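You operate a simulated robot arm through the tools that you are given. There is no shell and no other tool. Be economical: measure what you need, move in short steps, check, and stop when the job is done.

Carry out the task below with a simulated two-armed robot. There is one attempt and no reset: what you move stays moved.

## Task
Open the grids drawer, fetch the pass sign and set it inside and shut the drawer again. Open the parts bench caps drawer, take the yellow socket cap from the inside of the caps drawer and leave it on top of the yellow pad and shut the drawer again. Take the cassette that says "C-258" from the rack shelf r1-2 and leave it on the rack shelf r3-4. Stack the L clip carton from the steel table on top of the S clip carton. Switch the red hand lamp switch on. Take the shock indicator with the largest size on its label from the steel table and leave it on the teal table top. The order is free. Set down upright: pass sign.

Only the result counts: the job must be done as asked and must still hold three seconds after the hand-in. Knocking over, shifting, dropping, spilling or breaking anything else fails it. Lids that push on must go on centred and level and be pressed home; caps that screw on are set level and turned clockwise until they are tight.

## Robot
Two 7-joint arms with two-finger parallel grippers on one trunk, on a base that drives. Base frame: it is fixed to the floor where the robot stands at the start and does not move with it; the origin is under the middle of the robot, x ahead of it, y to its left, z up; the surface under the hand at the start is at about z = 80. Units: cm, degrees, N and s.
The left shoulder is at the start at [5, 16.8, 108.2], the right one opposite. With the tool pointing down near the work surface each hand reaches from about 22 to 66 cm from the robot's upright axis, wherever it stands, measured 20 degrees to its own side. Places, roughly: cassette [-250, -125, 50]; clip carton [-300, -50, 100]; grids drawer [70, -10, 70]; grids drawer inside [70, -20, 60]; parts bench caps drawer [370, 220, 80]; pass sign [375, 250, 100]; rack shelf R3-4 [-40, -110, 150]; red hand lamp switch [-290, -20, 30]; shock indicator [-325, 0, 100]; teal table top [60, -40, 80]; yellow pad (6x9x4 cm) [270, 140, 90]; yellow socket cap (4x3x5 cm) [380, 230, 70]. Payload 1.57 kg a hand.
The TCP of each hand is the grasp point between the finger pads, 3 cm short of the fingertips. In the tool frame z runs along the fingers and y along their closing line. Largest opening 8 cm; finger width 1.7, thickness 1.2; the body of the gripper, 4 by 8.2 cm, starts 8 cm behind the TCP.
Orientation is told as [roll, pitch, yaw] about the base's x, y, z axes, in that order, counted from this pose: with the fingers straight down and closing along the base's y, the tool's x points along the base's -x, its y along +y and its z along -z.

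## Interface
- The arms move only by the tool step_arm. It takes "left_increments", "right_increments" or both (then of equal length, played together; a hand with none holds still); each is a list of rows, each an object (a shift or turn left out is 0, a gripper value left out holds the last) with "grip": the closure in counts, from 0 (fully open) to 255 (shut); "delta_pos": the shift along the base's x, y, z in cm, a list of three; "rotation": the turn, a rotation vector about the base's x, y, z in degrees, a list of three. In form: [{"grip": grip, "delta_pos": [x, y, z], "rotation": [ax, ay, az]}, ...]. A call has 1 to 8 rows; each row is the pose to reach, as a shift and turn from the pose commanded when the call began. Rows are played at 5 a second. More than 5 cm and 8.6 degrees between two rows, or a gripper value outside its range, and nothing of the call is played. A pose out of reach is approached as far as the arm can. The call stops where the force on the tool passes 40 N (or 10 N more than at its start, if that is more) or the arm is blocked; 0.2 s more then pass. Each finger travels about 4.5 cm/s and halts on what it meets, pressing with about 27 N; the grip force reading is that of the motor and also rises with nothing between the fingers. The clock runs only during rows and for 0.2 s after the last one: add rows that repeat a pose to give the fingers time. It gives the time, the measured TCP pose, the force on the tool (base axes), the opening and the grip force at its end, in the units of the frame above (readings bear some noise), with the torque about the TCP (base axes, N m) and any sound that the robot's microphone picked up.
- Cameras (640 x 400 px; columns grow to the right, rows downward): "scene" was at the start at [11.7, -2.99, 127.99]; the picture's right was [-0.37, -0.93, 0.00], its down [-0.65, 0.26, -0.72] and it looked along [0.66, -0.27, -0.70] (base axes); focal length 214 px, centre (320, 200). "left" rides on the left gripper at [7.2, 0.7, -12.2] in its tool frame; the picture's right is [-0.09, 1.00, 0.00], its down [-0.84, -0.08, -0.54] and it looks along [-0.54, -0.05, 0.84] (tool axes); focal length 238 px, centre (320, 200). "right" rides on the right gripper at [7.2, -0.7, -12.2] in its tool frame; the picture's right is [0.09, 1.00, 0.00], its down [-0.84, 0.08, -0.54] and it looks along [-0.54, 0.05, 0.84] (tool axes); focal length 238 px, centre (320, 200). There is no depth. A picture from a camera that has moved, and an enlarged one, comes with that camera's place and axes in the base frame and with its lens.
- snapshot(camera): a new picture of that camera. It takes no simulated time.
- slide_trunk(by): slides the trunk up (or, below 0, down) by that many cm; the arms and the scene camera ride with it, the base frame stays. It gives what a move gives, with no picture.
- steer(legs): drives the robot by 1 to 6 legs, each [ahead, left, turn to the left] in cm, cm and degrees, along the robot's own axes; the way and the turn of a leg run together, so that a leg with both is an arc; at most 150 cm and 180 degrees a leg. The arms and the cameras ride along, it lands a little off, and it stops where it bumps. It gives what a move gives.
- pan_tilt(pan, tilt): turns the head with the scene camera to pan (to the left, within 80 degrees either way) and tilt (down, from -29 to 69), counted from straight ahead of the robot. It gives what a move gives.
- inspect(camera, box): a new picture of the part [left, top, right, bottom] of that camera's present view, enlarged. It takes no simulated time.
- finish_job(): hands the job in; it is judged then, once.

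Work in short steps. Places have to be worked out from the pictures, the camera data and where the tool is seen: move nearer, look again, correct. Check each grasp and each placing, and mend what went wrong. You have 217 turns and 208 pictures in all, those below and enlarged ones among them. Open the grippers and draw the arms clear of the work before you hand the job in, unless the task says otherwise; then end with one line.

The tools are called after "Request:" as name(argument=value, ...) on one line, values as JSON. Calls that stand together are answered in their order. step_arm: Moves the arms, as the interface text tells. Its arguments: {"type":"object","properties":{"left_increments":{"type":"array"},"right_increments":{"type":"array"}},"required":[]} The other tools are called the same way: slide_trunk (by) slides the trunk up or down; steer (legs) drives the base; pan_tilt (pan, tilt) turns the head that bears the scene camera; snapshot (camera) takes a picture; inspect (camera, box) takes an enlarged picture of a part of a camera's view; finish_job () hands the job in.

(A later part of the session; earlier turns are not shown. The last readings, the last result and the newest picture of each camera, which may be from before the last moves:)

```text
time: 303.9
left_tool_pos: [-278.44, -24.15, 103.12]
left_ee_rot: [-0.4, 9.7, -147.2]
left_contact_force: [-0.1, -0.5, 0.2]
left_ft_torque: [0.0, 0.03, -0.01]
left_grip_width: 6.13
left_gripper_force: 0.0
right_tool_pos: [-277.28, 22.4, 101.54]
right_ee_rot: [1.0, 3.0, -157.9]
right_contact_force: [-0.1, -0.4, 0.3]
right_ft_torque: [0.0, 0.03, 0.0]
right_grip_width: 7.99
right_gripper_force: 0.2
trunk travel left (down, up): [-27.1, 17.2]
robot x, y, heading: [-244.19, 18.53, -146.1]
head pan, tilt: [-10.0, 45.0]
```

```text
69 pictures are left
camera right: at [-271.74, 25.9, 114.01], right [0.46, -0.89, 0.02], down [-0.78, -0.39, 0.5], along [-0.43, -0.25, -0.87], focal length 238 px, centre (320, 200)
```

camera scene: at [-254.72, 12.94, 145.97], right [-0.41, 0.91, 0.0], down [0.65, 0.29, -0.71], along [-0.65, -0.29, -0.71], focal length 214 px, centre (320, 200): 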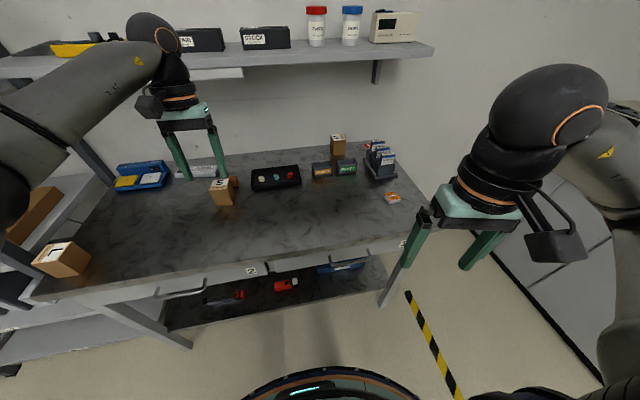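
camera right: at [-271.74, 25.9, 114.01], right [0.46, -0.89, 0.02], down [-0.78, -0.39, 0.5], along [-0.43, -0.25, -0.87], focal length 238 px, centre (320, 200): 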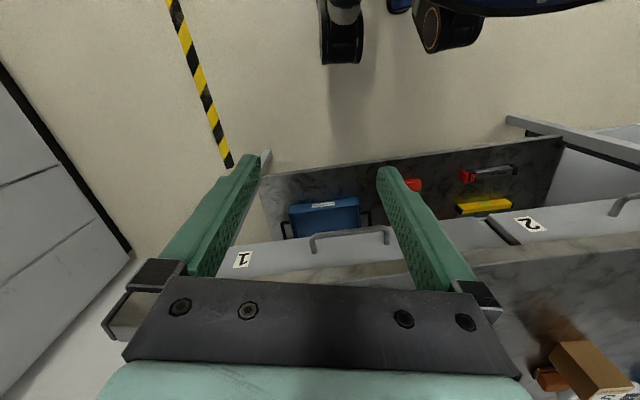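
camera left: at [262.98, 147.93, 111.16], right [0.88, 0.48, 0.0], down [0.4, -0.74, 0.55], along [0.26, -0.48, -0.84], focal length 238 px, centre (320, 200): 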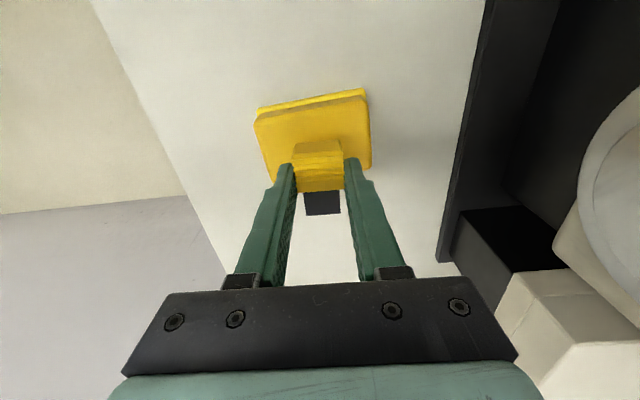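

75 g box top ≈(-317.5,14,90.4). Drive closer/right so it's in the right hand's comfortable reach.

Request:
steer(legs=[[11, -24, 0]])

Request:
pan_tilt(pan=-10, tilt=45)

Request:
snapshot(camera="scene")

```text
time: 306.6
left_tool_pos: [-300.99, -10.59, 103.24]
left_ee_rot: [-0.4, 9.8, -147.2]
left_contact_force: [0.3, -0.3, -0.6]
left_ft_torque: [-0.03, 0.03, -0.03]
left_grip_width: 6.13
left_gripper_force: 0.2
right_tool_pos: [-300.13, 36.11, 101.43]
right_ee_rot: [1.0, 3.0, -158.0]
right_contact_force: [-0.7, 0.4, 0.7]
right_ft_torque: [0.04, -0.02, 0.0]
right_grip_width: 7.99
right_gripper_force: 0.1
trunk travel left (down, up): [-27.1, 17.2]
robot x, y, heading: [-266.78, 31.53, -146.0]
head pan, tilt: [-10.0, 45.0]
```

```text
time: 307.2
left_tool_pos: [-301.04, -10.6, 103.17]
left_ee_rot: [-0.4, 9.6, -147.1]
left_contact_force: [0.4, -0.1, -0.1]
left_ft_torque: [-0.02, 0.01, 0.0]
left_grip_width: 6.12
left_gripper_force: 0.2
right_tool_pos: [-300.08, 36.19, 101.44]
right_ee_rot: [1.0, 3.0, -157.9]
right_contact_force: [1.0, -0.8, 0.1]
right_ft_torque: [0.03, 0.01, 0.03]
right_grip_width: 8.01
right_gripper_force: 0.0
trunk travel left (down, up): [-27.1, 17.2]
robot x, y, heading: [-266.73, 31.83, -146.1]
head pan, tilt: [-10.0, 45.0]
```

```text
68 pictures are left
camera scene: at [-277.37, 26.51, 129.97], right [-0.4, 0.91, 0.0], down [0.65, 0.29, -0.71], along [-0.65, -0.29, -0.71], focal length 214 px, centre (320, 200)
```

scene: 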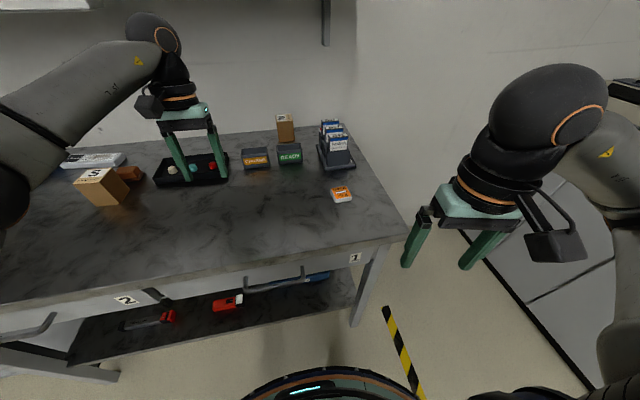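

Move the right hand over the 75 g box, levelled and aligned (yaw -140°).

Request:
step_arm(right_increments=[{"grip": 0, "delta_pos": [-3.0, -3.7, 0], "rotation": [0, 0.5, 3]}, {"grip": 0, "delta_pos": [-6.0, -7.4, 0], "rotation": [0, 1, 6]}, {"grip": 0, "delta_pos": [-9.0, -11, 0], "rotation": [-0.1, 1.6, 9]}, {"grip": 0, "delta_pos": [-12.0, -14.7, 0], "rotation": [-0.1, 2.1, 12]}, {"grip": 0, "delta_pos": [-15, -18.3, 0], "rotation": [-0.2, 2.6, 15]}, {"grip": 0, "delta_pos": [-18.1, -22, 0], "rotation": [-0.2, 3.1, 18]}, {"grip": 0, "delta_pos": [-18.1, -22, 0], "rotation": [-0.2, 3.1, 18]}])

Request:
snapshot(camera="right")

```text
time: 308.8
left_tool_pos: [-301.08, -10.54, 103.11]
left_ee_rot: [-0.4, 9.7, -147.3]
left_contact_force: [-0.3, 0.0, 0.2]
left_ft_torque: [0.0, -0.01, 0.0]
left_grip_width: 6.12
left_gripper_force: 0.1
right_tool_pos: [-318.07, 14.29, 101.53]
right_ee_rot: [-0.4, 0.2, -139.9]
right_contact_force: [0.6, 0.1, 0.8]
right_ft_torque: [0.0, 0.01, -0.02]
right_grip_width: 7.98
right_gripper_force: 0.0
trunk travel left (down, up): [-27.1, 17.2]
robot x, y, heading: [-266.71, 31.78, -146.1]
head pan, tilt: [-10.0, 45.0]
```

```text
67 pictures are left
camera right: at [-313.06, 19.47, 113.69], right [0.71, -0.7, -0.01], down [-0.59, -0.6, 0.54], along [-0.38, -0.38, -0.84], focal length 238 px, centre (320, 200)
```

right: 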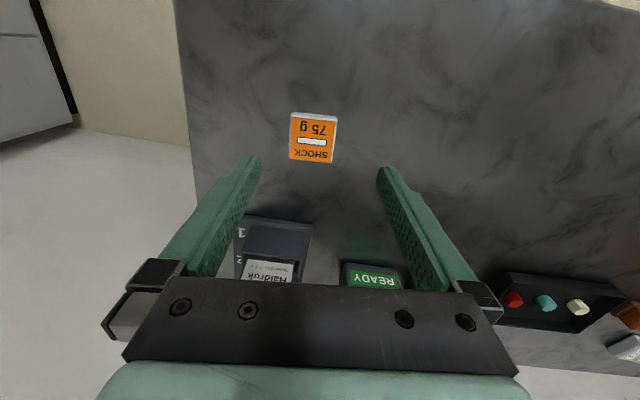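

Shift ~1 cm and descend to grasp.

Request:
step_arm(right_increments=[{"grip": 0, "delta_pos": [-1.0, 0.4, -3]}, {"grip": 0, "delta_pos": [-1.0, 0.4, -6.5]}, {"grip": 0, "delta_pos": [-1.0, 0.4, -8.5]}, {"grip": 0, "delta_pos": [-1.0, 0.4, -9.5]}])

Request:
snapshot(camera="right")

```text
time: 309.8
left_tool_pos: [-301.03, -10.7, 103.11]
left_ee_rot: [-0.4, 9.6, -147.2]
left_contact_force: [-0.4, -0.5, 1.0]
left_ft_torque: [-0.07, 0.02, 0.0]
left_grip_width: 6.13
left_gripper_force: 0.0
right_tool_pos: [-319.15, 14.25, 92.04]
right_ee_rot: [-0.5, 0.4, -139.9]
right_contact_force: [0.2, 0.0, 0.0]
right_ft_torque: [-0.04, 0.0, -0.02]
right_grip_width: 8.0
right_gripper_force: 0.1
trunk travel left (down, up): [-27.1, 17.2]
robot x, y, heading: [-266.78, 31.74, -146.1]
head pan, tilt: [-10.0, 45.0]
```

```text
66 pictures are left
camera right: at [-314.12, 19.46, 104.21], right [0.71, -0.7, -0.01], down [-0.59, -0.6, 0.54], along [-0.38, -0.38, -0.84], focal length 238 px, centre (320, 200)
```

right: 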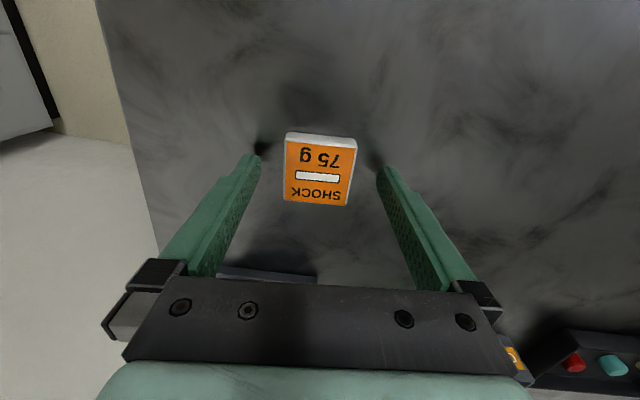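

Box is between the fingertips. Close and lift.

Request:
step_arm(right_increments=[{"grip": 255, "delta_pos": [0, 0, -0.2]}, {"grip": 255, "delta_pos": [0, 0, -0.2]}, {"grip": 255, "delta_pos": [0, 0, -0.2]}, {"grip": 255, "delta_pos": [0, 0, -0.2]}, {"grip": 255, "delta_pos": [0, 0, 2]}, {"grip": 255, "delta_pos": [0, 0, 6]}, {"grip": 255, "delta_pos": [0, 0, 10.5]}, {"grip": 255, "delta_pos": [0, 0, 15]}])

Request:
snapshot(camera="right")

```text
time: 311.6
left_tool_pos: [-301.03, -10.54, 103.14]
left_ee_rot: [-0.4, 9.6, -147.3]
left_contact_force: [-0.2, 0.1, -0.7]
left_ft_torque: [-0.05, 0.0, -0.02]
left_grip_width: 6.14
left_gripper_force: 0.0
right_tool_pos: [-319.05, 14.33, 107.08]
right_ee_rot: [-0.3, 0.3, -139.8]
right_contact_force: [-0.2, 0.6, -1.4]
right_ft_torque: [0.02, -0.01, -0.04]
right_grip_width: 4.66
right_gripper_force: 27.0
trunk travel left (down, up): [-27.1, 17.2]
robot x, y, heading: [-266.5, 31.83, -145.8]
head pan, tilt: [-10.0, 45.0]
```

```text
65 pictures are left
camera right: at [-314.14, 19.54, 119.31], right [0.71, -0.7, -0.01], down [-0.59, -0.6, 0.54], along [-0.38, -0.38, -0.84], focal length 238 px, centre (320, 200)
```

right: 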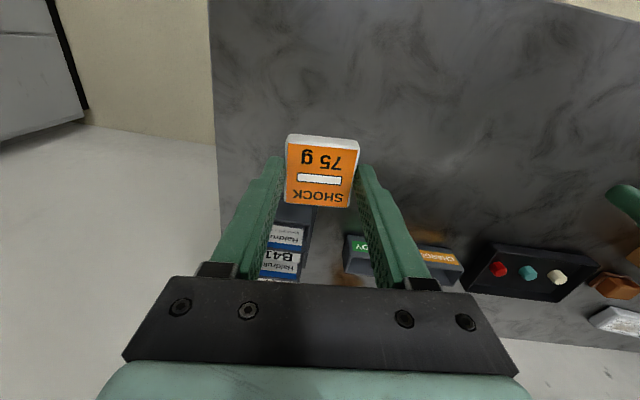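

75 g indicator is held. Retract right hand, raise left hand, and drive left to the L carton.

Request:
step_arm(left_increments=[{"grip": 0, "delta_pos": [1.6, 1.1, 2], "rotation": [-2, 1.5, 0]}, {"grip": 0, "delta_pos": [3.2, 2.2, 4], "rotation": [-4, 3, 0]}, {"grip": 0, "delta_pos": [4.8, 3.3, 6], "rotation": [-5, 5, 0]}, {"grip": 0, "delta_pos": [6.4, 4.4, 8], "rotation": [-5, 7, 0]}, {"grip": 0, "delta_pos": [8, 5.5, 10], "rotation": [-5.2, 8.2, 0]}], right_increments=[{"grip": 255, "delta_pos": [3.2, 2.3, 0]}, {"grip": 255, "delta_pos": [6.4, 4.6, 0]}, {"grip": 255, "delta_pos": [9.6, 6.9, 0]}, {"grip": 255, "delta_pos": [12.8, 9.2, 0]}, {"grip": 255, "delta_pos": [16, 11.5, 0]}])

Request:
steer(legs=[[2, 57, 0.9]])

Request:
pan_tilt(pan=10, tilt=45)

Request:
snapshot(camera="scene")

Request:
snapshot(camera="left")

```text
time: 312.8
left_tool_pos: [-293.08, -5.22, 113.38]
left_ee_rot: [-0.5, 0.1, -147.1]
left_contact_force: [0.3, -0.5, -0.2]
left_ft_torque: [0.0, 0.0, 0.04]
left_grip_width: 8.0
left_gripper_force: 0.2
right_tool_pos: [-303.02, 25.96, 106.71]
right_ee_rot: [-0.4, 0.3, -139.8]
right_contact_force: [1.5, -0.2, -0.8]
right_ft_torque: [0.0, 0.02, 0.02]
right_grip_width: 4.67
right_gripper_force: 27.0
trunk travel left (down, up): [-27.1, 17.2]
robot x, y, heading: [-266.43, 31.89, -146.0]
head pan, tilt: [-10.0, 45.0]
```

```text
time: 318.4
left_tool_pos: [-260.73, -54.59, 113.24]
left_ee_rot: [-0.5, 0.1, -145.6]
left_contact_force: [0.3, -0.7, -0.1]
left_ft_torque: [-0.01, -0.03, -0.01]
left_grip_width: 7.99
left_gripper_force: 0.1
right_tool_pos: [-271.72, -23.78, 106.79]
right_ee_rot: [-0.4, 0.3, -138.2]
right_contact_force: [-0.4, -0.1, -0.5]
right_ft_torque: [0.0, 0.01, 0.0]
right_grip_width: 4.67
right_gripper_force: 27.2
trunk travel left (down, up): [-27.1, 17.2]
robot x, y, heading: [-235.45, -16.89, -144.6]
head pan, tilt: [-10.0, 45.0]
```

```text
time: 319.2
left_tool_pos: [-260.69, -54.57, 113.27]
left_ee_rot: [-0.5, -0.1, -145.5]
left_contact_force: [0.7, 0.0, 0.1]
left_ft_torque: [0.02, 0.04, 0.02]
left_grip_width: 7.97
left_gripper_force: 0.1
right_tool_pos: [-271.74, -23.8, 106.73]
right_ee_rot: [-0.4, 0.2, -138.2]
right_contact_force: [0.4, -0.7, -0.1]
right_ft_torque: [-0.02, -0.05, -0.01]
right_grip_width: 4.67
right_gripper_force: 27.8
trunk travel left (down, up): [-27.1, 17.2]
robot x, y, heading: [-235.62, -16.43, -144.4]
head pan, tilt: [10.0, 45.0]
```

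```text
64 pictures are left
camera scene: at [-244.31, -24.67, 129.97], right [-0.71, 0.7, 0.0], down [0.5, 0.5, -0.71], along [-0.5, -0.5, -0.71], focal length 214 px, centre (320, 200)
```

scene: 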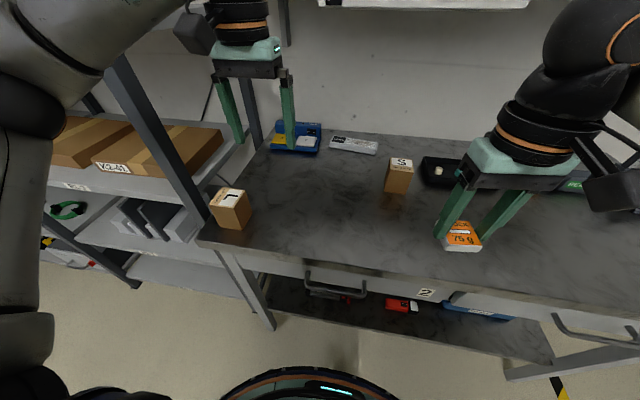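

```text
63 pictures are left
camera left: at [-254.28, -51.09, 125.37], right [0.49, -0.87, -0.01], down [-0.73, -0.41, 0.54], along [-0.48, -0.26, -0.84], focal length 238 px, centre (320, 200)
```

left: 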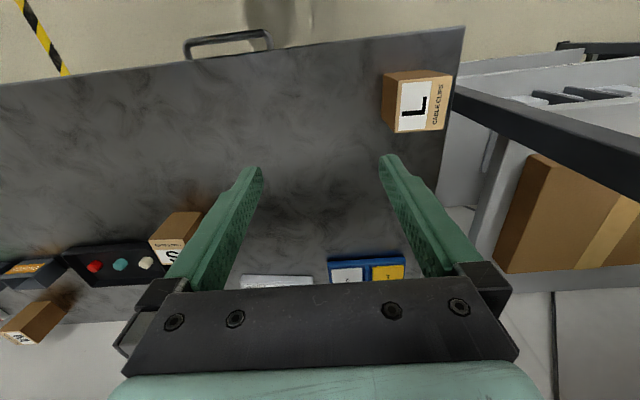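

Left carton is L. Zoom in both views for accurate geometry of L and S.

Request:
inspect(camera="left", box=[360, 50, 488, 150])

Request:
inspect(camera="scene", box=[190, 140, 430, 250])

```text
4.00 times, centred on (424, 100) of left
camera zoom: at [-254.28, -51.09, 125.37], right [0.49, -0.87, -0.01], down [-0.73, -0.41, 0.54], along [-0.48, -0.26, -0.84], focal length 953 px, centre (-96, 600)
```

zoom: 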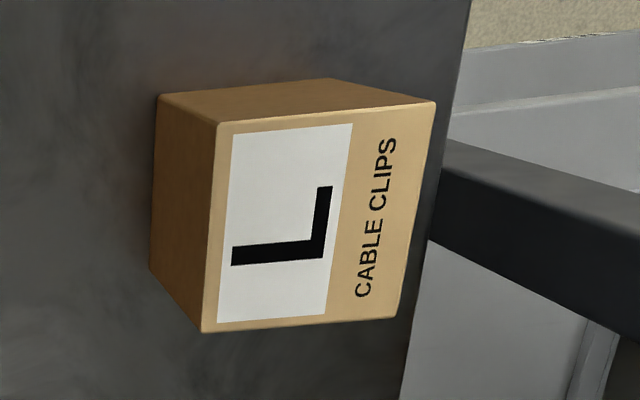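

```text
2.67 times, centred on (310, 195) of scene
camera zoom: at [-244.31, -24.67, 129.97], right [-0.71, 0.7, 0.0], down [0.5, 0.5, -0.71], along [-0.5, -0.5, -0.71], focal length 572 px, centre (347, 213)
```

zoom: 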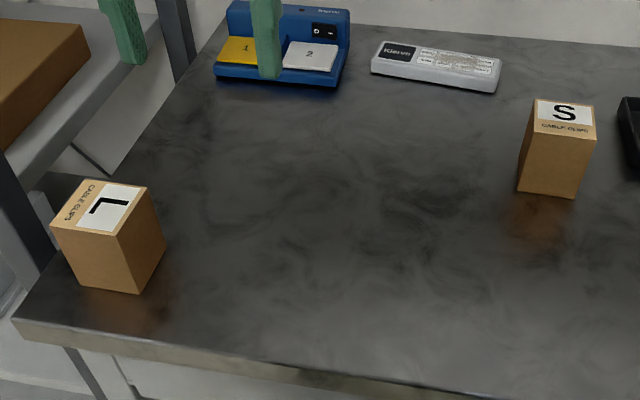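

L top centre ≈(-253.8,-63.3,96.8), 5.5 cm square, 8 cm tall; S top ≈(-292.2,-42.5,96.7). Move left hand above L.

Request:
step_arm(left_increments=[{"grip": 0, "delta_pos": [2.3, -2.9, 0]}, {"grip": 0, "delta_pos": [4.6, -5.8, 0]}, {"grip": 0, "delta_pos": [6.9, -8.7, 0]}, {"grip": 0, "delta_pos": [6.9, -8.7, -4]}, {"grip": 0, "delta_pos": [6.9, -8.7, -8]}])

Request:
snapshot(camera="left")

```text
time: 320.4
left_tool_pos: [-253.58, -63.35, 105.04]
left_ee_rot: [-0.4, -0.1, -145.4]
left_contact_force: [0.0, -0.3, -0.6]
left_ft_torque: [-0.03, 0.0, -0.01]
left_grip_width: 8.0
left_gripper_force: 0.0
right_tool_pos: [-271.71, -23.85, 106.68]
right_ee_rot: [-0.4, 0.4, -138.3]
right_contact_force: [0.6, -0.3, 0.2]
right_ft_torque: [0.02, 0.04, -0.03]
right_grip_width: 4.68
right_gripper_force: 27.0
trunk travel left (down, up): [-27.1, 17.2]
robot x, y, heading: [-235.6, -16.36, -144.3]
head pan, tilt: [10.0, 45.0]
```

```text
60 pictures are left
camera left: at [-247.23, -59.68, 117.16], right [0.49, -0.87, -0.01], down [-0.73, -0.41, 0.54], along [-0.48, -0.26, -0.84], focal length 238 px, centre (320, 200)
```

left: 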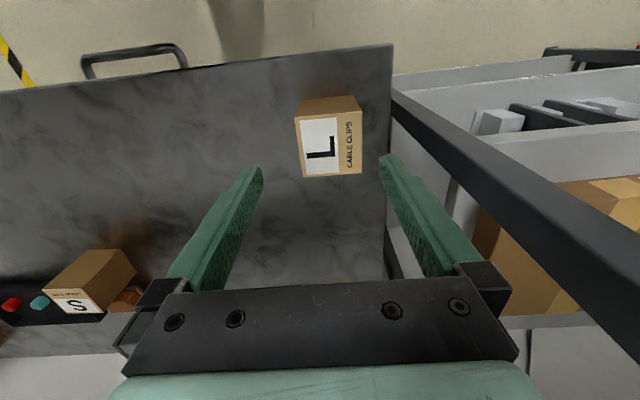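

Small lateral correction, descend and grasp L.

Request:
step_arm(left_increments=[{"grip": 0, "delta_pos": [0.3, -0.5, -3.5]}, {"grip": 0, "delta_pos": [0.3, -0.5, -7.5]}, {"grip": 0, "delta_pos": [0.3, -0.5, -11.5]}, {"grip": 255, "delta_pos": [0.3, -0.5, -11.5]}, {"grip": 255, "delta_pos": [0.3, -0.5, -11.5]}, {"grip": 255, "delta_pos": [0.3, -0.5, -11.5]}])

Request:
step_arm(left_increments=[{"grip": 255, "delta_pos": [0, 0, 2]}, {"grip": 255, "delta_pos": [0, 0, 6]}, {"grip": 255, "delta_pos": [0, 0, 10]}, {"grip": 255, "delta_pos": [0, 0, 14]}, {"grip": 255, "delta_pos": [0, 0, 17]}])

Request:
snapshot(camera="left")

```text
time: 321.8
left_tool_pos: [-253.15, -63.83, 93.39]
left_ee_rot: [-0.6, -0.1, -145.4]
left_contact_force: [-0.9, -0.2, 1.6]
left_ft_torque: [-0.16, 0.06, -0.02]
left_grip_width: 5.98
left_gripper_force: 27.1
right_tool_pos: [-271.66, -23.74, 106.69]
right_ee_rot: [-0.5, 0.4, -138.1]
right_contact_force: [-0.6, 0.0, -0.3]
right_ft_torque: [0.0, 0.01, 0.02]
right_grip_width: 4.63
right_gripper_force: 27.6
trunk travel left (down, up): [-27.1, 17.2]
robot x, y, heading: [-235.51, -16.48, -144.7]
head pan, tilt: [10.0, 45.0]
```

```text
time: 323.0
left_tool_pos: [-253.44, -63.69, 110.68]
left_ee_rot: [-0.5, -0.1, -145.6]
left_contact_force: [0.6, -0.8, -2.2]
left_ft_torque: [-0.01, -0.03, 0.01]
left_grip_width: 5.97
left_gripper_force: 27.3
right_tool_pos: [-271.72, -23.65, 106.81]
right_ee_rot: [-0.4, 0.3, -138.2]
right_contact_force: [-0.7, 0.1, -0.8]
right_ft_torque: [0.01, 0.03, 0.04]
right_grip_width: 4.65
right_gripper_force: 26.8
trunk travel left (down, up): [-27.1, 17.2]
robot x, y, heading: [-235.38, -16.6, -144.5]
head pan, tilt: [10.0, 45.0]
```

```text
59 pictures are left
camera left: at [-247.05, -60.2, 122.9], right [0.49, -0.87, -0.01], down [-0.73, -0.41, 0.54], along [-0.48, -0.26, -0.84], focal length 238 px, centre (320, 200)
```

left: 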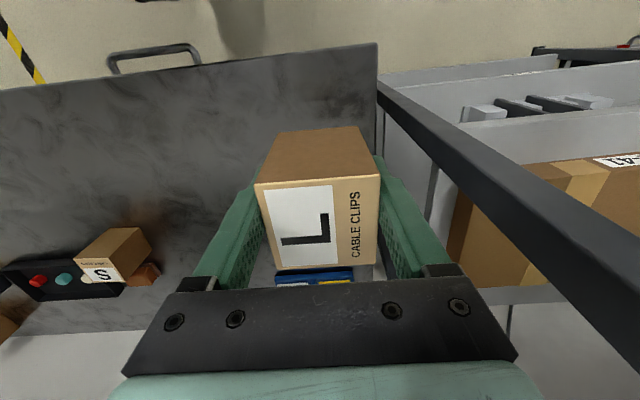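

L held, well centred. Move the base right/ahead toward the S carton.

Request:
steer(legs=[[4, -24, 0]])

Request:
pan_tilt(pan=0, tilt=45)

Request:
inspect(camera="scene", box=[200, 60, 400, 220])

```text
time: 325.7
left_tool_pos: [-270.76, -47.01, 110.84]
left_ee_rot: [-0.5, 0.0, -146.0]
left_contact_force: [-0.7, 0.6, -1.7]
left_ft_torque: [0.02, -0.01, -0.02]
left_grip_width: 5.97
left_gripper_force: 27.2
right_tool_pos: [-288.61, -6.72, 106.57]
right_ee_rot: [-0.3, 0.2, -138.6]
right_contact_force: [-0.1, 0.8, -0.1]
right_ft_torque: [-0.01, 0.0, -0.01]
right_grip_width: 4.67
right_gripper_force: 26.8
trunk travel left (down, up): [-27.1, 17.2]
robot x, y, heading: [-252.16, -0.21, -144.7]
head pan, tilt: [10.0, 45.0]
```

```text
time: 326.4
left_tool_pos: [-270.63, -47.05, 110.74]
left_ee_rot: [-0.5, 0.0, -145.9]
left_contact_force: [-0.5, -0.5, -1.1]
left_ft_torque: [0.04, 0.01, 0.0]
left_grip_width: 5.97
left_gripper_force: 27.2
right_tool_pos: [-288.58, -6.89, 106.74]
right_ee_rot: [-0.4, 0.3, -138.6]
right_contact_force: [0.8, -0.1, -0.3]
right_ft_torque: [-0.03, 0.01, -0.01]
right_grip_width: 4.67
right_gripper_force: 27.1
trunk travel left (down, up): [-27.1, 17.2]
robot x, y, heading: [-252.09, 0.18, -144.9]
head pan, tilt: [0.0, 45.0]
```

```text
2.50 times, centred on (300, 140) of scene
camera zoom: at [-262.1, -6.89, 129.97], right [-0.58, 0.82, 0.0], down [0.58, 0.41, -0.71], along [-0.58, -0.41, -0.71], focal length 536 px, centre (370, 350)
```

zoom: 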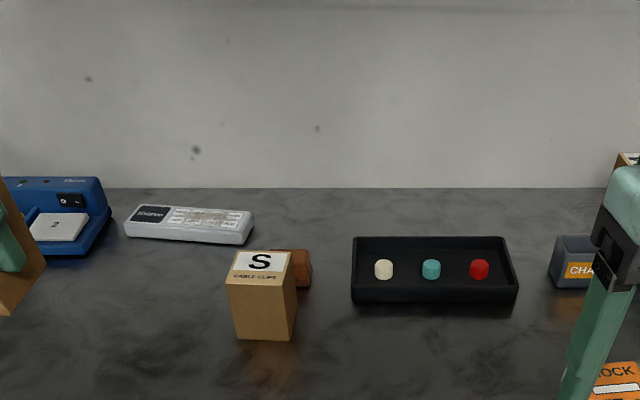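

S top centre ≈(-292.5,-42.6). Bring L over S and lower to just above.

Request:
step_arm(left_increments=[{"grip": 255, "delta_pos": [-4.4, 0.9, 0]}, {"grip": 255, "delta_pos": [-8.8, 1.7, 0]}, {"grip": 255, "delta_pos": [-13.2, 2.6, 0]}, {"grip": 255, "delta_pos": [-17.6, 3.5, 0]}, {"grip": 255, "delta_pos": [-21.9, 4.3, 0]}, {"grip": 255, "delta_pos": [-21.9, 4.3, -3]}, {"grip": 255, "delta_pos": [-21.9, 4.3, -6.5]}])

Request:
inspect(camera="scene", box=[210, 80, 370, 220])

Request:
snapshot(camera="left")

```text
time: 328.0
left_tool_pos: [-292.78, -42.71, 104.0]
left_ee_rot: [-0.4, 0.0, -145.9]
left_contact_force: [0.5, 0.0, -1.1]
left_ft_torque: [-0.01, -0.02, 0.0]
left_grip_width: 5.96
left_gripper_force: 27.1
right_tool_pos: [-288.59, -6.96, 106.7]
right_ee_rot: [-0.4, 0.3, -138.6]
right_contact_force: [0.0, -0.5, -0.1]
right_ft_torque: [-0.01, 0.0, 0.02]
right_grip_width: 4.66
right_gripper_force: 27.0
trunk travel left (down, up): [-27.1, 17.2]
robot x, y, heading: [-252.46, 0.09, -144.6]
head pan, tilt: [0.0, 45.0]
```

```text
2.86 times, centred on (290, 150) of scene
camera zoom: at [-262.13, -6.9, 129.97], right [-0.58, 0.82, 0.0], down [0.58, 0.41, -0.71], along [-0.58, -0.41, -0.71], focal length 613 px, centre (406, 343)
```

zoom: 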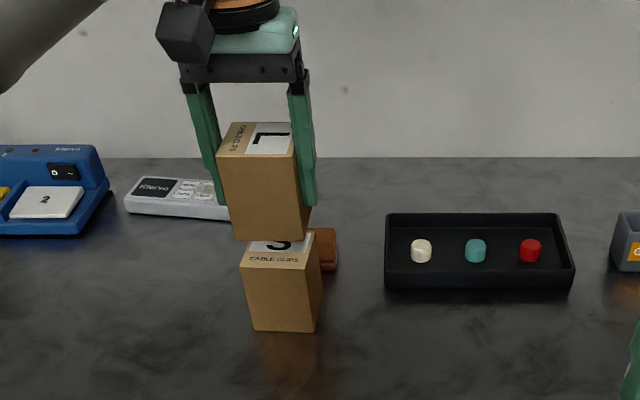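

```text
56 pictures are left
camera left: at [-286.29, -39.31, 116.18], right [0.48, -0.88, -0.01], down [-0.73, -0.41, 0.54], along [-0.48, -0.26, -0.84], focal length 238 px, centre (320, 200)
```

left: 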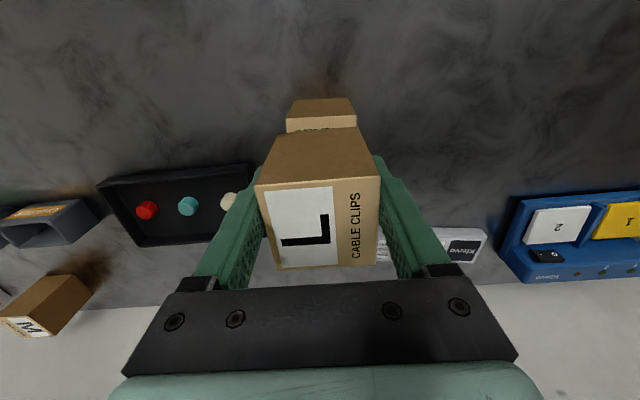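

Alignment is good within a few mm. Lower until contact.

Request:
step_arm(left_increments=[{"grip": 255, "delta_pos": [-0.15, 0.25, -1.0]}, {"grip": 255, "delta_pos": [-0.15, 0.25, -1.6]}, {"grip": 255, "delta_pos": [-0.15, 0.25, -2.0]}, {"grip": 255, "delta_pos": [-0.15, 0.25, -2.3]}, {"grip": 255, "delta_pos": [-0.15, 0.25, -2.5]}])

Request:
inspect(camera="scene", box=[210, 80, 370, 220])

```text
time: 329.2
left_tool_pos: [-292.67, -42.23, 101.67]
left_ee_rot: [-0.6, 0.0, -146.0]
left_contact_force: [-0.6, -1.0, -0.5]
left_ft_torque: [0.03, -0.02, -0.03]
left_grip_width: 5.94
left_gripper_force: 27.3
right_tool_pos: [-288.61, -6.93, 106.72]
right_ee_rot: [-0.3, 0.4, -138.6]
right_contact_force: [0.4, -0.6, 0.2]
right_ft_torque: [-0.02, -0.02, -0.01]
right_grip_width: 4.64
right_gripper_force: 27.1
trunk travel left (down, up): [-27.1, 17.2]
robot x, y, heading: [-252.42, 0.24, -145.0]
head pan, tilt: [0.0, 45.0]
```

```text
2.86 times, centred on (290, 150) of scene
camera zoom: at [-262.11, -6.89, 129.97], right [-0.58, 0.82, 0.0], down [0.58, 0.41, -0.71], along [-0.58, -0.41, -0.71], focal length 613 px, centre (406, 343)
```

zoom: 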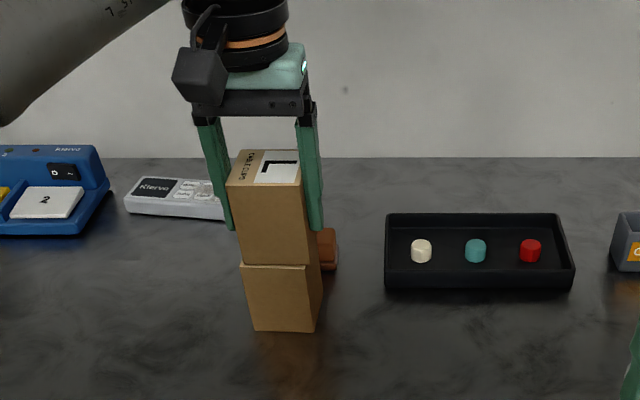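

Nearly touching; nudge 0.4 cm right, and settle down.

Request:
step_arm(left_increments=[{"grip": 255, "delta_pos": [-0.23, 0.33, 0.1]}, {"grip": 255, "delta_pos": [-0.23, 0.33, -0.2]}, {"grip": 255, "delta_pos": [-0.23, 0.33, -0.4]}, {"grip": 255, "delta_pos": [-0.23, 0.33, -0.6]}])

```text
time: 330.2
left_tool_pos: [-292.89, -42.08, 101.39]
left_ee_rot: [-0.5, -0.5, -145.7]
left_contact_force: [-2.8, -0.8, 21.7]
left_ft_torque: [-0.53, -0.25, -0.05]
left_grip_width: 6.0
left_gripper_force: 26.8
right_tool_pos: [-288.45, -6.8, 106.79]
right_ee_rot: [-0.4, 0.1, -138.7]
right_contact_force: [0.3, 0.4, -0.4]
right_ft_torque: [-0.01, 0.0, 0.03]
right_grip_width: 4.65
right_gripper_force: 27.3
trunk travel left (down, up): [-27.1, 17.2]
robot x, y, heading: [-252.3, 0.09, -144.7]
head pan, tilt: [0.0, 45.0]
```

Contact (22 N). Ease up slightly, open, and rise straight.

Request:
step_arm(left_increments=[{"grip": 255, "delta_pos": [0, 0, 0.25]}, {"grip": 200, "delta_pos": [0, 0, 0.25]}, {"grip": 90, "delta_pos": [0, 0, 0.25]}, {"grip": 0, "delta_pos": [0, 0, 0.25]}, {"grip": 0, "delta_pos": [0, 0, 0.25]}, {"grip": 0, "delta_pos": [0, 0, 4]}, {"grip": 0, "delta_pos": [0, 0, 8.5]}, {"grip": 0, "delta_pos": [0, 0, 13]}])

Request:
inspect(camera="scene", box=[210, 80, 370, 220])

```text
time: 332.0
left_tool_pos: [-291.99, -41.51, 113.54]
left_ee_rot: [-0.5, 0.0, -145.8]
left_contact_force: [0.2, 0.0, -0.3]
left_ft_torque: [0.05, 0.05, 0.03]
left_grip_width: 8.04
left_gripper_force: 0.1
left hand out of reach, approached as far as the arm can: row 8
right_tool_pos: [-288.52, -6.92, 106.74]
right_ee_rot: [-0.4, 0.3, -138.6]
right_contact_force: [-1.0, 0.1, 0.5]
right_ft_torque: [0.01, -0.01, -0.01]
right_grip_width: 4.66
right_gripper_force: 27.1
trunk travel left (down, up): [-27.1, 17.2]
robot x, y, heading: [-252.45, 0.01, -144.7]
head pan, tilt: [0.0, 45.0]
```

```text
2.86 times, centred on (290, 150) of scene
camera zoom: at [-262.03, -6.92, 129.97], right [-0.58, 0.82, 0.0], down [0.58, 0.41, -0.71], along [-0.58, -0.41, -0.71], focal length 613 px, centre (406, 343)
```

zoom: 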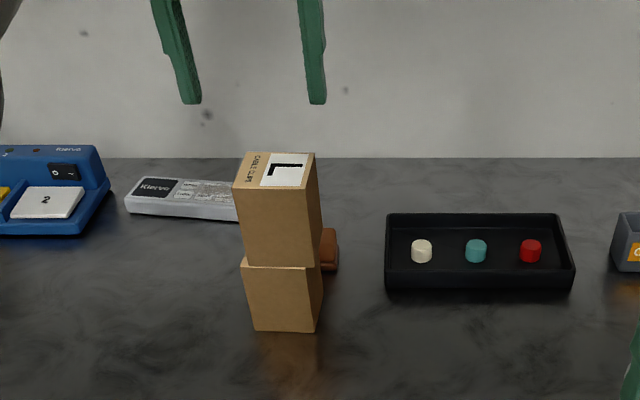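

Stack is good. Retract the left hand from above the stack.

Request:
step_arm(left_increments=[{"grip": 0, "delta_pos": [0.5, 0.3, 1]}, {"grip": 100, "delta_pos": [4, 2.8, 1]}, {"grip": 200, "delta_pos": [7.7, 5.4, 1]}, {"grip": 255, "delta_pos": [11.4, 8, 1]}, {"grip": 255, "delta_pos": [15.1, 10.6, 1]}, {"grip": 255, "delta_pos": [18.8, 13.2, 1]}, {"grip": 255, "delta_pos": [22.4, 15.7, 1]}])

Request:
steer(legs=[[-3, -18, 0]])

Request:
pan_tilt(pan=15, tilt=55)

Request:
snapshot(camera="scene")

```text
time: 333.6
left_tool_pos: [-269.29, -25.86, 114.4]
left_ee_rot: [-0.5, 0.0, -145.8]
left_contact_force: [0.2, 0.2, -0.4]
left_ft_torque: [-0.03, -0.01, 0.01]
left_grip_width: 0.01
left_gripper_force: 20.9
right_tool_pos: [-288.47, -6.87, 106.75]
right_ee_rot: [-0.4, 0.3, -138.5]
right_contact_force: [0.9, -0.8, -0.4]
right_ft_torque: [-0.01, 0.0, 0.02]
right_grip_width: 4.66
right_gripper_force: 27.7
trunk travel left (down, up): [-27.1, 17.2]
robot x, y, heading: [-252.42, -0.02, -145.0]
head pan, tilt: [0.0, 45.0]
```

```text
time: 335.8
left_tool_pos: [-277.26, -9.55, 114.36]
left_ee_rot: [-0.4, 0.0, -145.8]
left_contact_force: [-0.3, -0.4, -0.6]
left_ft_torque: [0.02, -0.01, -0.03]
left_grip_width: 0.0
left_gripper_force: 20.8
right_tool_pos: [-296.52, 9.55, 106.81]
right_ee_rot: [-0.4, 0.2, -138.6]
right_contact_force: [-0.3, -0.5, 0.0]
right_ft_torque: [0.02, 0.01, 0.02]
right_grip_width: 4.64
right_gripper_force: 26.9
trunk travel left (down, up): [-27.1, 17.2]
robot x, y, heading: [-259.88, 16.5, -145.0]
head pan, tilt: [0.0, 45.0]
```

```text
time: 336.6
left_tool_pos: [-277.3, -9.44, 114.41]
left_ee_rot: [-0.5, -0.1, -145.7]
left_contact_force: [1.1, -0.9, 0.5]
left_ft_torque: [0.01, -0.01, 0.02]
left_grip_width: 0.0
left_gripper_force: 20.8
right_tool_pos: [-296.39, 9.61, 106.81]
right_ee_rot: [-0.4, 0.3, -138.5]
right_contact_force: [0.3, -1.0, -0.3]
right_ft_torque: [0.0, 0.01, 0.01]
right_grip_width: 4.66
right_gripper_force: 27.0
trunk travel left (down, up): [-27.1, 17.2]
robot x, y, heading: [-260.39, 16.06, -144.8]
head pan, tilt: [15.0, 55.0]
```

```text
53 pictures are left
camera scene: at [-268.02, 8.73, 128.63], right [-0.77, 0.64, 0.0], down [0.52, 0.63, -0.57], along [-0.37, -0.44, -0.82], focal length 214 px, centre (320, 200)
```

scene: 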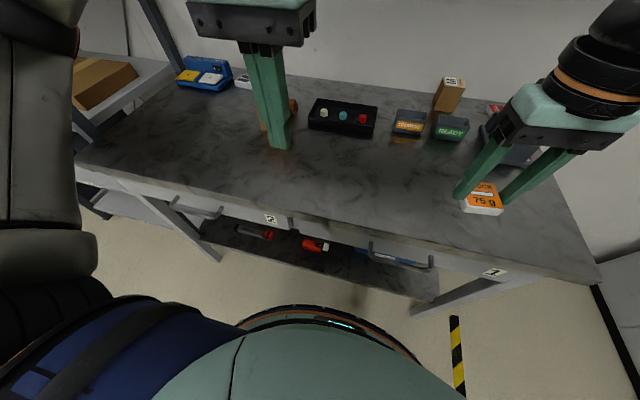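

Pull both hands in front of the table edge, then lower the trunk to see and reach the lamp.

Request:
step_arm(left_increments=[{"grip": 255, "delta_pos": [1.7, 1.2, 0]}, {"grip": 255, "delta_pos": [3.4, 2.4, 0]}, {"grip": 255, "delta_pos": [5, 3.5, 0]}, {"grip": 255, "delta_pos": [5, 3.5, 0]}], right_increments=[{"grip": 255, "delta_pos": [3.1, 2.2, 0]}, {"grip": 255, "delta_pos": [6.2, 4.4, 0]}, {"grip": 255, "delta_pos": [9.3, 6.6, 0]}, {"grip": 255, "delta_pos": [12.4, 8.8, 0]}])

Request:
slide_trunk(by=-26)

Request:
pan_tilt(pan=12, tilt=50)

Request:
snapshot(camera="scene")

```text
time: 337.6
left_tool_pos: [-272.27, -6.04, 114.37]
left_ee_rot: [-0.5, 0.0, -145.8]
left_contact_force: [0.4, 0.2, -0.6]
left_ft_torque: [-0.01, 0.01, -0.01]
left_grip_width: 0.0
left_gripper_force: 21.5
right_tool_pos: [-283.91, 18.27, 106.68]
right_ee_rot: [-0.4, 0.3, -138.7]
right_contact_force: [0.2, 0.5, -0.2]
right_ft_torque: [0.01, -0.03, -0.04]
right_grip_width: 4.67
right_gripper_force: 26.6
trunk travel left (down, up): [-27.1, 17.2]
robot x, y, heading: [-260.57, 16.27, -144.5]
head pan, tilt: [15.0, 55.0]
```

```text
time: 340.3
left_tool_pos: [-271.11, -5.59, 88.87]
left_ee_rot: [-1.0, -1.2, -145.9]
left_contact_force: [0.4, -0.5, 0.8]
left_ft_torque: [0.01, 0.01, 0.01]
left_grip_width: 0.0
left_gripper_force: 21.7
right_tool_pos: [-282.96, 18.59, 81.7]
right_ee_rot: [-1.2, -2.6, -138.9]
right_contact_force: [-0.4, 0.9, -0.2]
right_ft_torque: [0.01, 0.0, 0.01]
right_grip_width: 4.64
right_gripper_force: 27.1
trunk travel left (down, up): [-1.1, 43.2]
robot x, y, heading: [-260.31, 16.8, -144.8]
head pan, tilt: [15.0, 55.0]
```

```text
time: 340.9
left_tool_pos: [-271.1, -5.66, 88.74]
left_ee_rot: [-0.9, -1.0, -146.0]
left_contact_force: [0.1, -0.4, 0.3]
left_ft_torque: [0.02, 0.0, -0.03]
left_grip_width: 0.01
left_gripper_force: 21.2
right_tool_pos: [-282.94, 18.49, 81.69]
right_ee_rot: [-1.2, -2.6, -139.0]
right_contact_force: [0.3, 0.4, -0.7]
right_ft_torque: [0.0, -0.01, 0.01]
right_grip_width: 4.68
right_gripper_force: 26.5
trunk travel left (down, up): [-1.1, 43.2]
robot x, y, heading: [-260.08, 16.76, -145.0]
head pan, tilt: [12.0, 50.0]
```

```text
52 pictures are left
camera scene: at [-267.02, 8.92, 103.5], right [-0.73, 0.68, 0.01], down [0.51, 0.56, -0.66], along [-0.45, -0.47, -0.75], focal length 214 px, centre (320, 200)
```

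scene: 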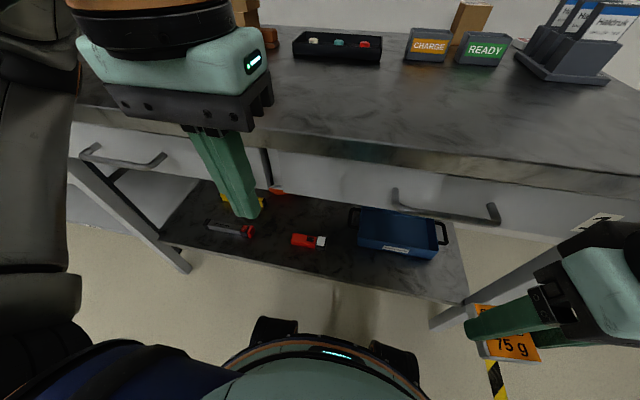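

Lamp is now in view; zoom on it.

Request:
inspect(camera="scene", box=[284, 225, 340, 260])

```text
11.43 times, centred on (312, 242) of scene
camera zoom: at [-267.02, 8.92, 103.5], right [-0.73, 0.68, 0.01], down [0.51, 0.56, -0.66], along [-0.45, -0.47, -0.75], focal length 2451 px, centre (411, -286)
```

zoom: 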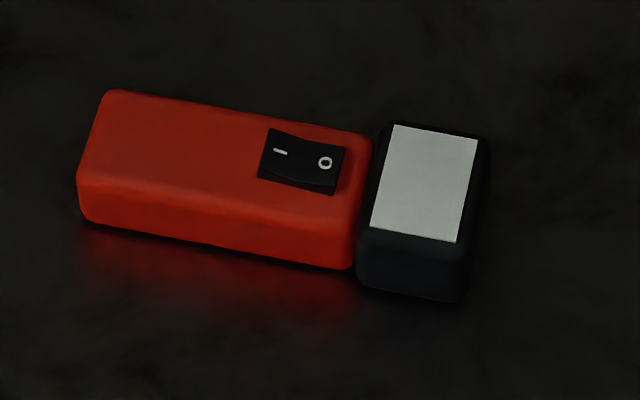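

I-side of the rocker ≈(-292.4,-23.4,34.5). Back up 9 cm, then lower the left hand in front of the table with a 35° forward tilt.

Request:
steer(legs=[[-9, 0, 0]])

Request:
step_arm(left_increments=[{"grip": 255, "delta_pos": [0, 0, -4.5], "rotation": [3.6, -5.0, 0]}, {"grip": 255, "delta_pos": [0, 0, -9], "rotation": [7.2, -10, 0]}, {"grip": 255, "delta_pos": [0, 0, -13.5], "rotation": [10.8, -15, 0]}, {"grip": 255, "delta_pos": [0, 0, -18], "rotation": [14.4, -20, 0]}, {"grip": 255, "delta_pos": [0, 0, -22.5], "rotation": [18, -25, 0]}, {"grip": 255, "delta_pos": [0, 0, -27], "rotation": [19.5, -27.8, 0]}, {"grip": 255, "delta_pos": [0, 0, -31.5], "rotation": [19.5, -27.8, 0]}, {"grip": 255, "delta_pos": [0, 0, -36], "rotation": [19.5, -27.8, 0]}])

```text
time: 342.0
left_tool_pos: [-265.15, -0.88, 88.45]
left_ee_rot: [-0.6, 0.0, -145.9]
left_contact_force: [-0.1, 0.3, -0.3]
left_ft_torque: [0.0, 0.02, -0.01]
left_grip_width: 0.0
left_gripper_force: 21.4
right_tool_pos: [-276.9, 23.27, 80.68]
right_ee_rot: [-0.5, 0.2, -138.5]
right_contact_force: [0.3, 0.0, -0.5]
right_ft_torque: [0.01, 0.01, 0.0]
right_grip_width: 4.67
right_gripper_force: 27.0
trunk travel left (down, up): [-1.1, 43.2]
robot x, y, heading: [-253.35, 21.6, -144.8]
head pan, tilt: [12.0, 50.0]
```

```text
time: 343.8
left_tool_pos: [-265.12, -0.91, 52.32]
left_ee_rot: [-1.1, 33.9, -146.0]
left_contact_force: [-0.1, 0.5, 0.5]
left_ft_torque: [-0.02, -0.01, 0.02]
left_grip_width: 0.01
left_gripper_force: 21.2
right_tool_pos: [-276.81, 23.36, 80.67]
right_ee_rot: [-0.4, 0.3, -138.6]
right_contact_force: [0.4, 1.0, -0.1]
right_ft_torque: [-0.03, 0.05, -0.03]
right_grip_width: 4.66
right_gripper_force: 27.7
trunk travel left (down, up): [-1.1, 43.2]
robot x, y, heading: [-253.37, 21.37, -144.9]
head pan, tilt: [12.0, 50.0]
```

I tilted the wrong way; rotate back to a forward tilt.

Request:
step_arm(left_increments=[{"grip": 255, "delta_pos": [0, 0, 1], "rotation": [-4.8, 6.9, 0]}, {"grip": 255, "delta_pos": [0, 0, 2], "rotation": [-9.6, 13.8, 0]}, {"grip": 255, "delta_pos": [0, 0, 3], "rotation": [-14.4, 20.7, 0]}, {"grip": 255, "delta_pos": [0, 0, 3], "rotation": [-19.2, 27.6, 0]}, {"grip": 255, "delta_pos": [0, 0, 3], "rotation": [-24, 34.4, 0]}, {"grip": 255, "delta_pos": [0, 0, 2], "rotation": [-28.8, 41.2, 0]}, {"grip": 255, "delta_pos": [0, 0, 1], "rotation": [-33.6, 48, 0]}, {"grip": 255, "delta_pos": [0, 0, 0], "rotation": [-38.4, 54.8, 0]}])

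Request:
snapshot(camera="left")

```text
time: 344.8
left_tool_pos: [-265.76, -1.57, 55.77]
left_ee_rot: [-0.9, 3.6, -145.5]
left_contact_force: [-2.9, -5.2, 9.0]
left_ft_torque: [1.04, -1.03, -0.18]
left_grip_width: 0.01
left_gripper_force: 20.9
right_tool_pos: [-277.04, 23.25, 80.68]
right_ee_rot: [-0.4, 0.3, -138.5]
right_contact_force: [0.8, -0.3, -0.7]
right_ft_torque: [0.01, 0.01, -0.01]
right_grip_width: 4.66
right_gripper_force: 26.6
trunk travel left (down, up): [-1.1, 43.2]
robot x, y, heading: [-253.11, 21.99, -144.7]
head pan, tilt: [12.0, 50.0]
stopped in row 4 (left hand): the force on the tool passed its limit at 96 N (the readings are from after the stop); the commanded pose is now the measured one
```

```text
50 pictures are left
camera left: at [-259.96, 1.52, 68.29], right [0.49, -0.87, -0.02], down [-0.76, -0.44, 0.49], along [-0.44, -0.22, -0.87], focal length 238 px, centre (320, 200)
```

left: 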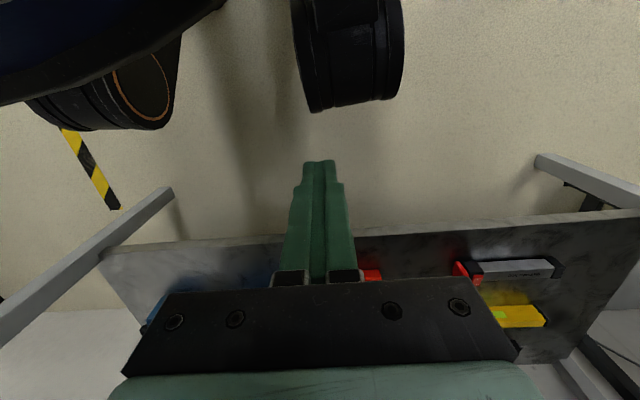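

The hand was too close to my own knee. Move forward 9 cm first, then tilt.

Request:
step_arm(left_increments=[{"grip": 255, "delta_pos": [-2.5, -1.7, 0.5]}, {"grip": 255, "delta_pos": [-5, -3.4, 0.5]}, {"grip": 255, "delta_pos": [-7.4, -5.2, 0.5], "rotation": [-4.4, 6.3, 0]}, {"grip": 255, "delta_pos": [-7.4, -5.2, 0], "rotation": [-8.9, 12.7, 0]}, {"grip": 255, "delta_pos": [-7.4, -5.2, -1], "rotation": [-13.3, 19, 0]}, {"grip": 255, "delta_pos": [-7.4, -5.2, -2], "rotation": [-17.8, 25.3, 0]}, {"grip": 255, "delta_pos": [-7.4, -5.2, -3], "rotation": [-22.2, 31.6, 0]}])

Request:
snapshot(camera="left")

```text
time: 346.4
left_tool_pos: [-273.29, -6.65, 52.61]
left_ee_rot: [-0.5, -35.0, -145.5]
left_contact_force: [-0.9, -0.2, 0.1]
left_ft_torque: [0.0, -0.02, 0.02]
left_grip_width: 0.0
left_gripper_force: 20.9
right_tool_pos: [-276.92, 23.26, 80.78]
right_ee_rot: [-0.4, 0.3, -138.6]
right_contact_force: [-0.2, 0.0, 0.6]
right_ft_torque: [0.02, -0.01, 0.03]
right_grip_width: 4.65
right_gripper_force: 26.9
trunk travel left (down, up): [-1.1, 43.2]
robot x, y, heading: [-253.29, 21.28, -144.6]
head pan, tilt: [12.0, 50.0]
```

```text
49 pictures are left
camera left: at [-262.06, 0.12, 58.41], right [0.5, -0.87, 0.05], down [-0.35, -0.15, 0.92], along [-0.79, -0.48, -0.38], focal length 238 px, centre (320, 200)
```

left: 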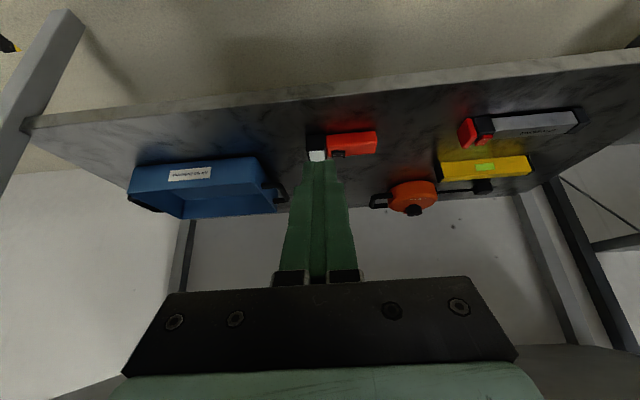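

Hand points under the table. Zoom from this camera to refine the switch position.

Request:
inspect(camera="left", box=[300, 120, 396, 180])

```text
6.67 times, centred on (348, 150) of left
camera zoom: at [-262.06, 0.12, 58.41], right [0.5, -0.87, 0.05], down [-0.35, -0.15, 0.92], along [-0.79, -0.48, -0.38], focal length 1589 px, centre (133, 533)
```

zoom: 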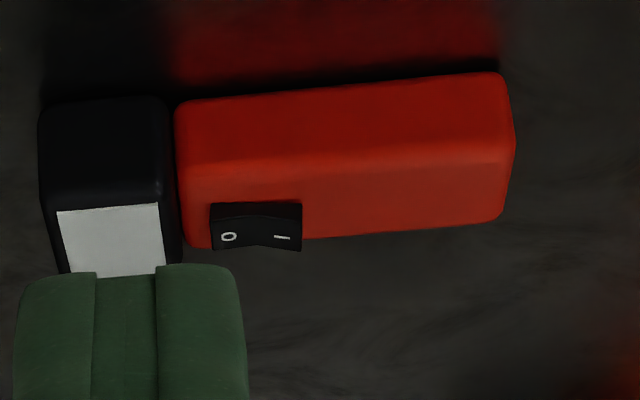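

Switch I-side confirmed ≈(-292,-23.3,34.3). Move the closed fingertips to hover above it.

Request:
step_arm(left_increments=[{"grip": 255, "delta_pos": [-3, -2.75, -2.1]}, {"grip": 255, "delta_pos": [-6, -5.5, -4.2]}, {"grip": 255, "delta_pos": [-9, -8.25, -6.3]}, {"grip": 255, "delta_pos": [-12, -11, -8.4]}, {"grip": 255, "delta_pos": [-15, -13.75, -10.5]}, {"grip": 255, "delta_pos": [-17.8, -16.45, -12.1]}, {"grip": 255, "delta_pos": [-17.8, -16.45, -12.1]}])

Request:
inspect(camera="left", box=[240, 90, 400, 190])

Request:
inspect(camera="scene", box=[240, 200, 368, 280])

```text
time: 348.0
left_tool_pos: [-291.31, -22.68, 40.61]
left_ee_rot: [-0.5, -34.8, -145.6]
left_contact_force: [-1.2, -0.4, -0.4]
left_ft_torque: [-0.02, 0.01, -0.01]
left_grip_width: 0.0
left_gripper_force: 21.9
right_tool_pos: [-276.89, 23.29, 80.66]
right_ee_rot: [-0.4, 0.4, -138.5]
right_contact_force: [0.6, -0.5, -1.3]
right_ft_torque: [-0.01, -0.03, 0.03]
right_grip_width: 4.66
right_gripper_force: 27.3
trunk travel left (down, up): [-1.1, 43.2]
robot x, y, heading: [-253.12, 21.6, -144.8]
head pan, tilt: [12.0, 50.0]
```

```text
4.00 times, centred on (320, 140) of left
camera zoom: at [-280.12, -16.09, 46.3], right [0.5, -0.87, 0.05], down [-0.35, -0.15, 0.92], along [-0.79, -0.47, -0.38], focal length 953 px, centre (320, 440)
```

zoom: 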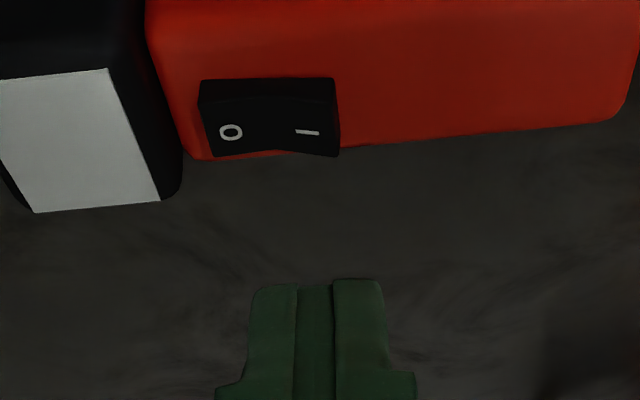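

```text
5.00 times, centred on (304, 240) of scene
camera zoom: at [-261.53, 13.63, 103.28], right [-0.73, 0.68, 0.0], down [0.52, 0.56, -0.64], along [-0.44, -0.47, -0.77], focal length 1072 px, centre (400, 0)
```

zoom: 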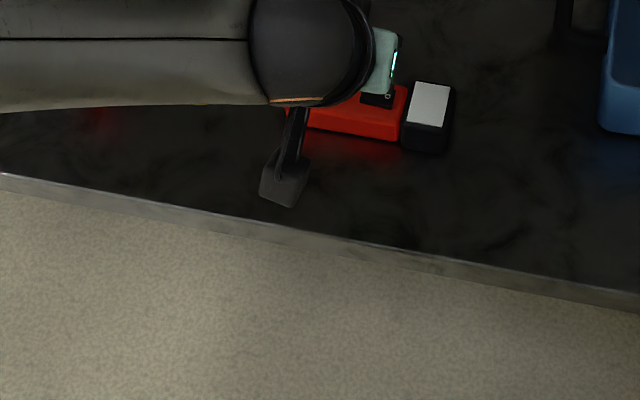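

Aligned. Shift slightly toward the I end and press straight down.

Request:
step_arm(left_increments=[{"grip": 255, "delta_pos": [0.15, -0.26, -1]}, {"grip": 255, "delta_pos": [0.15, -0.26, -2]}, {"grip": 255, "delta_pos": [0.15, -0.26, -2.8]}, {"grip": 255, "delta_pos": [0.15, -0.26, -3.2]}, {"grip": 255, "delta_pos": [0.15, -0.26, -3.6]}, {"grip": 255, "delta_pos": [0.15, -0.26, -4.0]}])

Request:
inspect(camera="left", box=[240, 90, 400, 190])

```text
time: 349.4
left_tool_pos: [-290.74, -23.32, 36.72]
left_ee_rot: [-0.4, -35.1, -145.5]
left_contact_force: [0.5, 0.7, 1.8]
left_ft_torque: [-0.01, 0.0, 0.0]
left_grip_width: 0.02
left_gripper_force: 21.0
right_tool_pos: [-276.89, 23.46, 80.67]
right_ee_rot: [-0.4, 0.4, -138.4]
right_contact_force: [0.4, 0.2, -0.5]
right_ft_torque: [0.0, 0.01, 0.02]
right_grip_width: 4.65
right_gripper_force: 26.8
trunk travel left (down, up): [-1.1, 43.2]
robot x, y, heading: [-253.35, 21.26, -144.8]
head pan, tilt: [12.0, 50.0]
```

```text
4.00 times, centred on (320, 140) of left
camera zoom: at [-279.64, -16.56, 42.42], right [0.5, -0.87, 0.05], down [-0.35, -0.15, 0.92], along [-0.79, -0.48, -0.38], focal length 953 px, centre (320, 440)
```

zoom: 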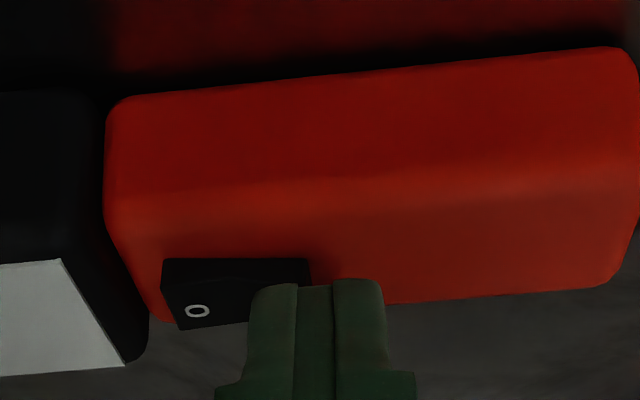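

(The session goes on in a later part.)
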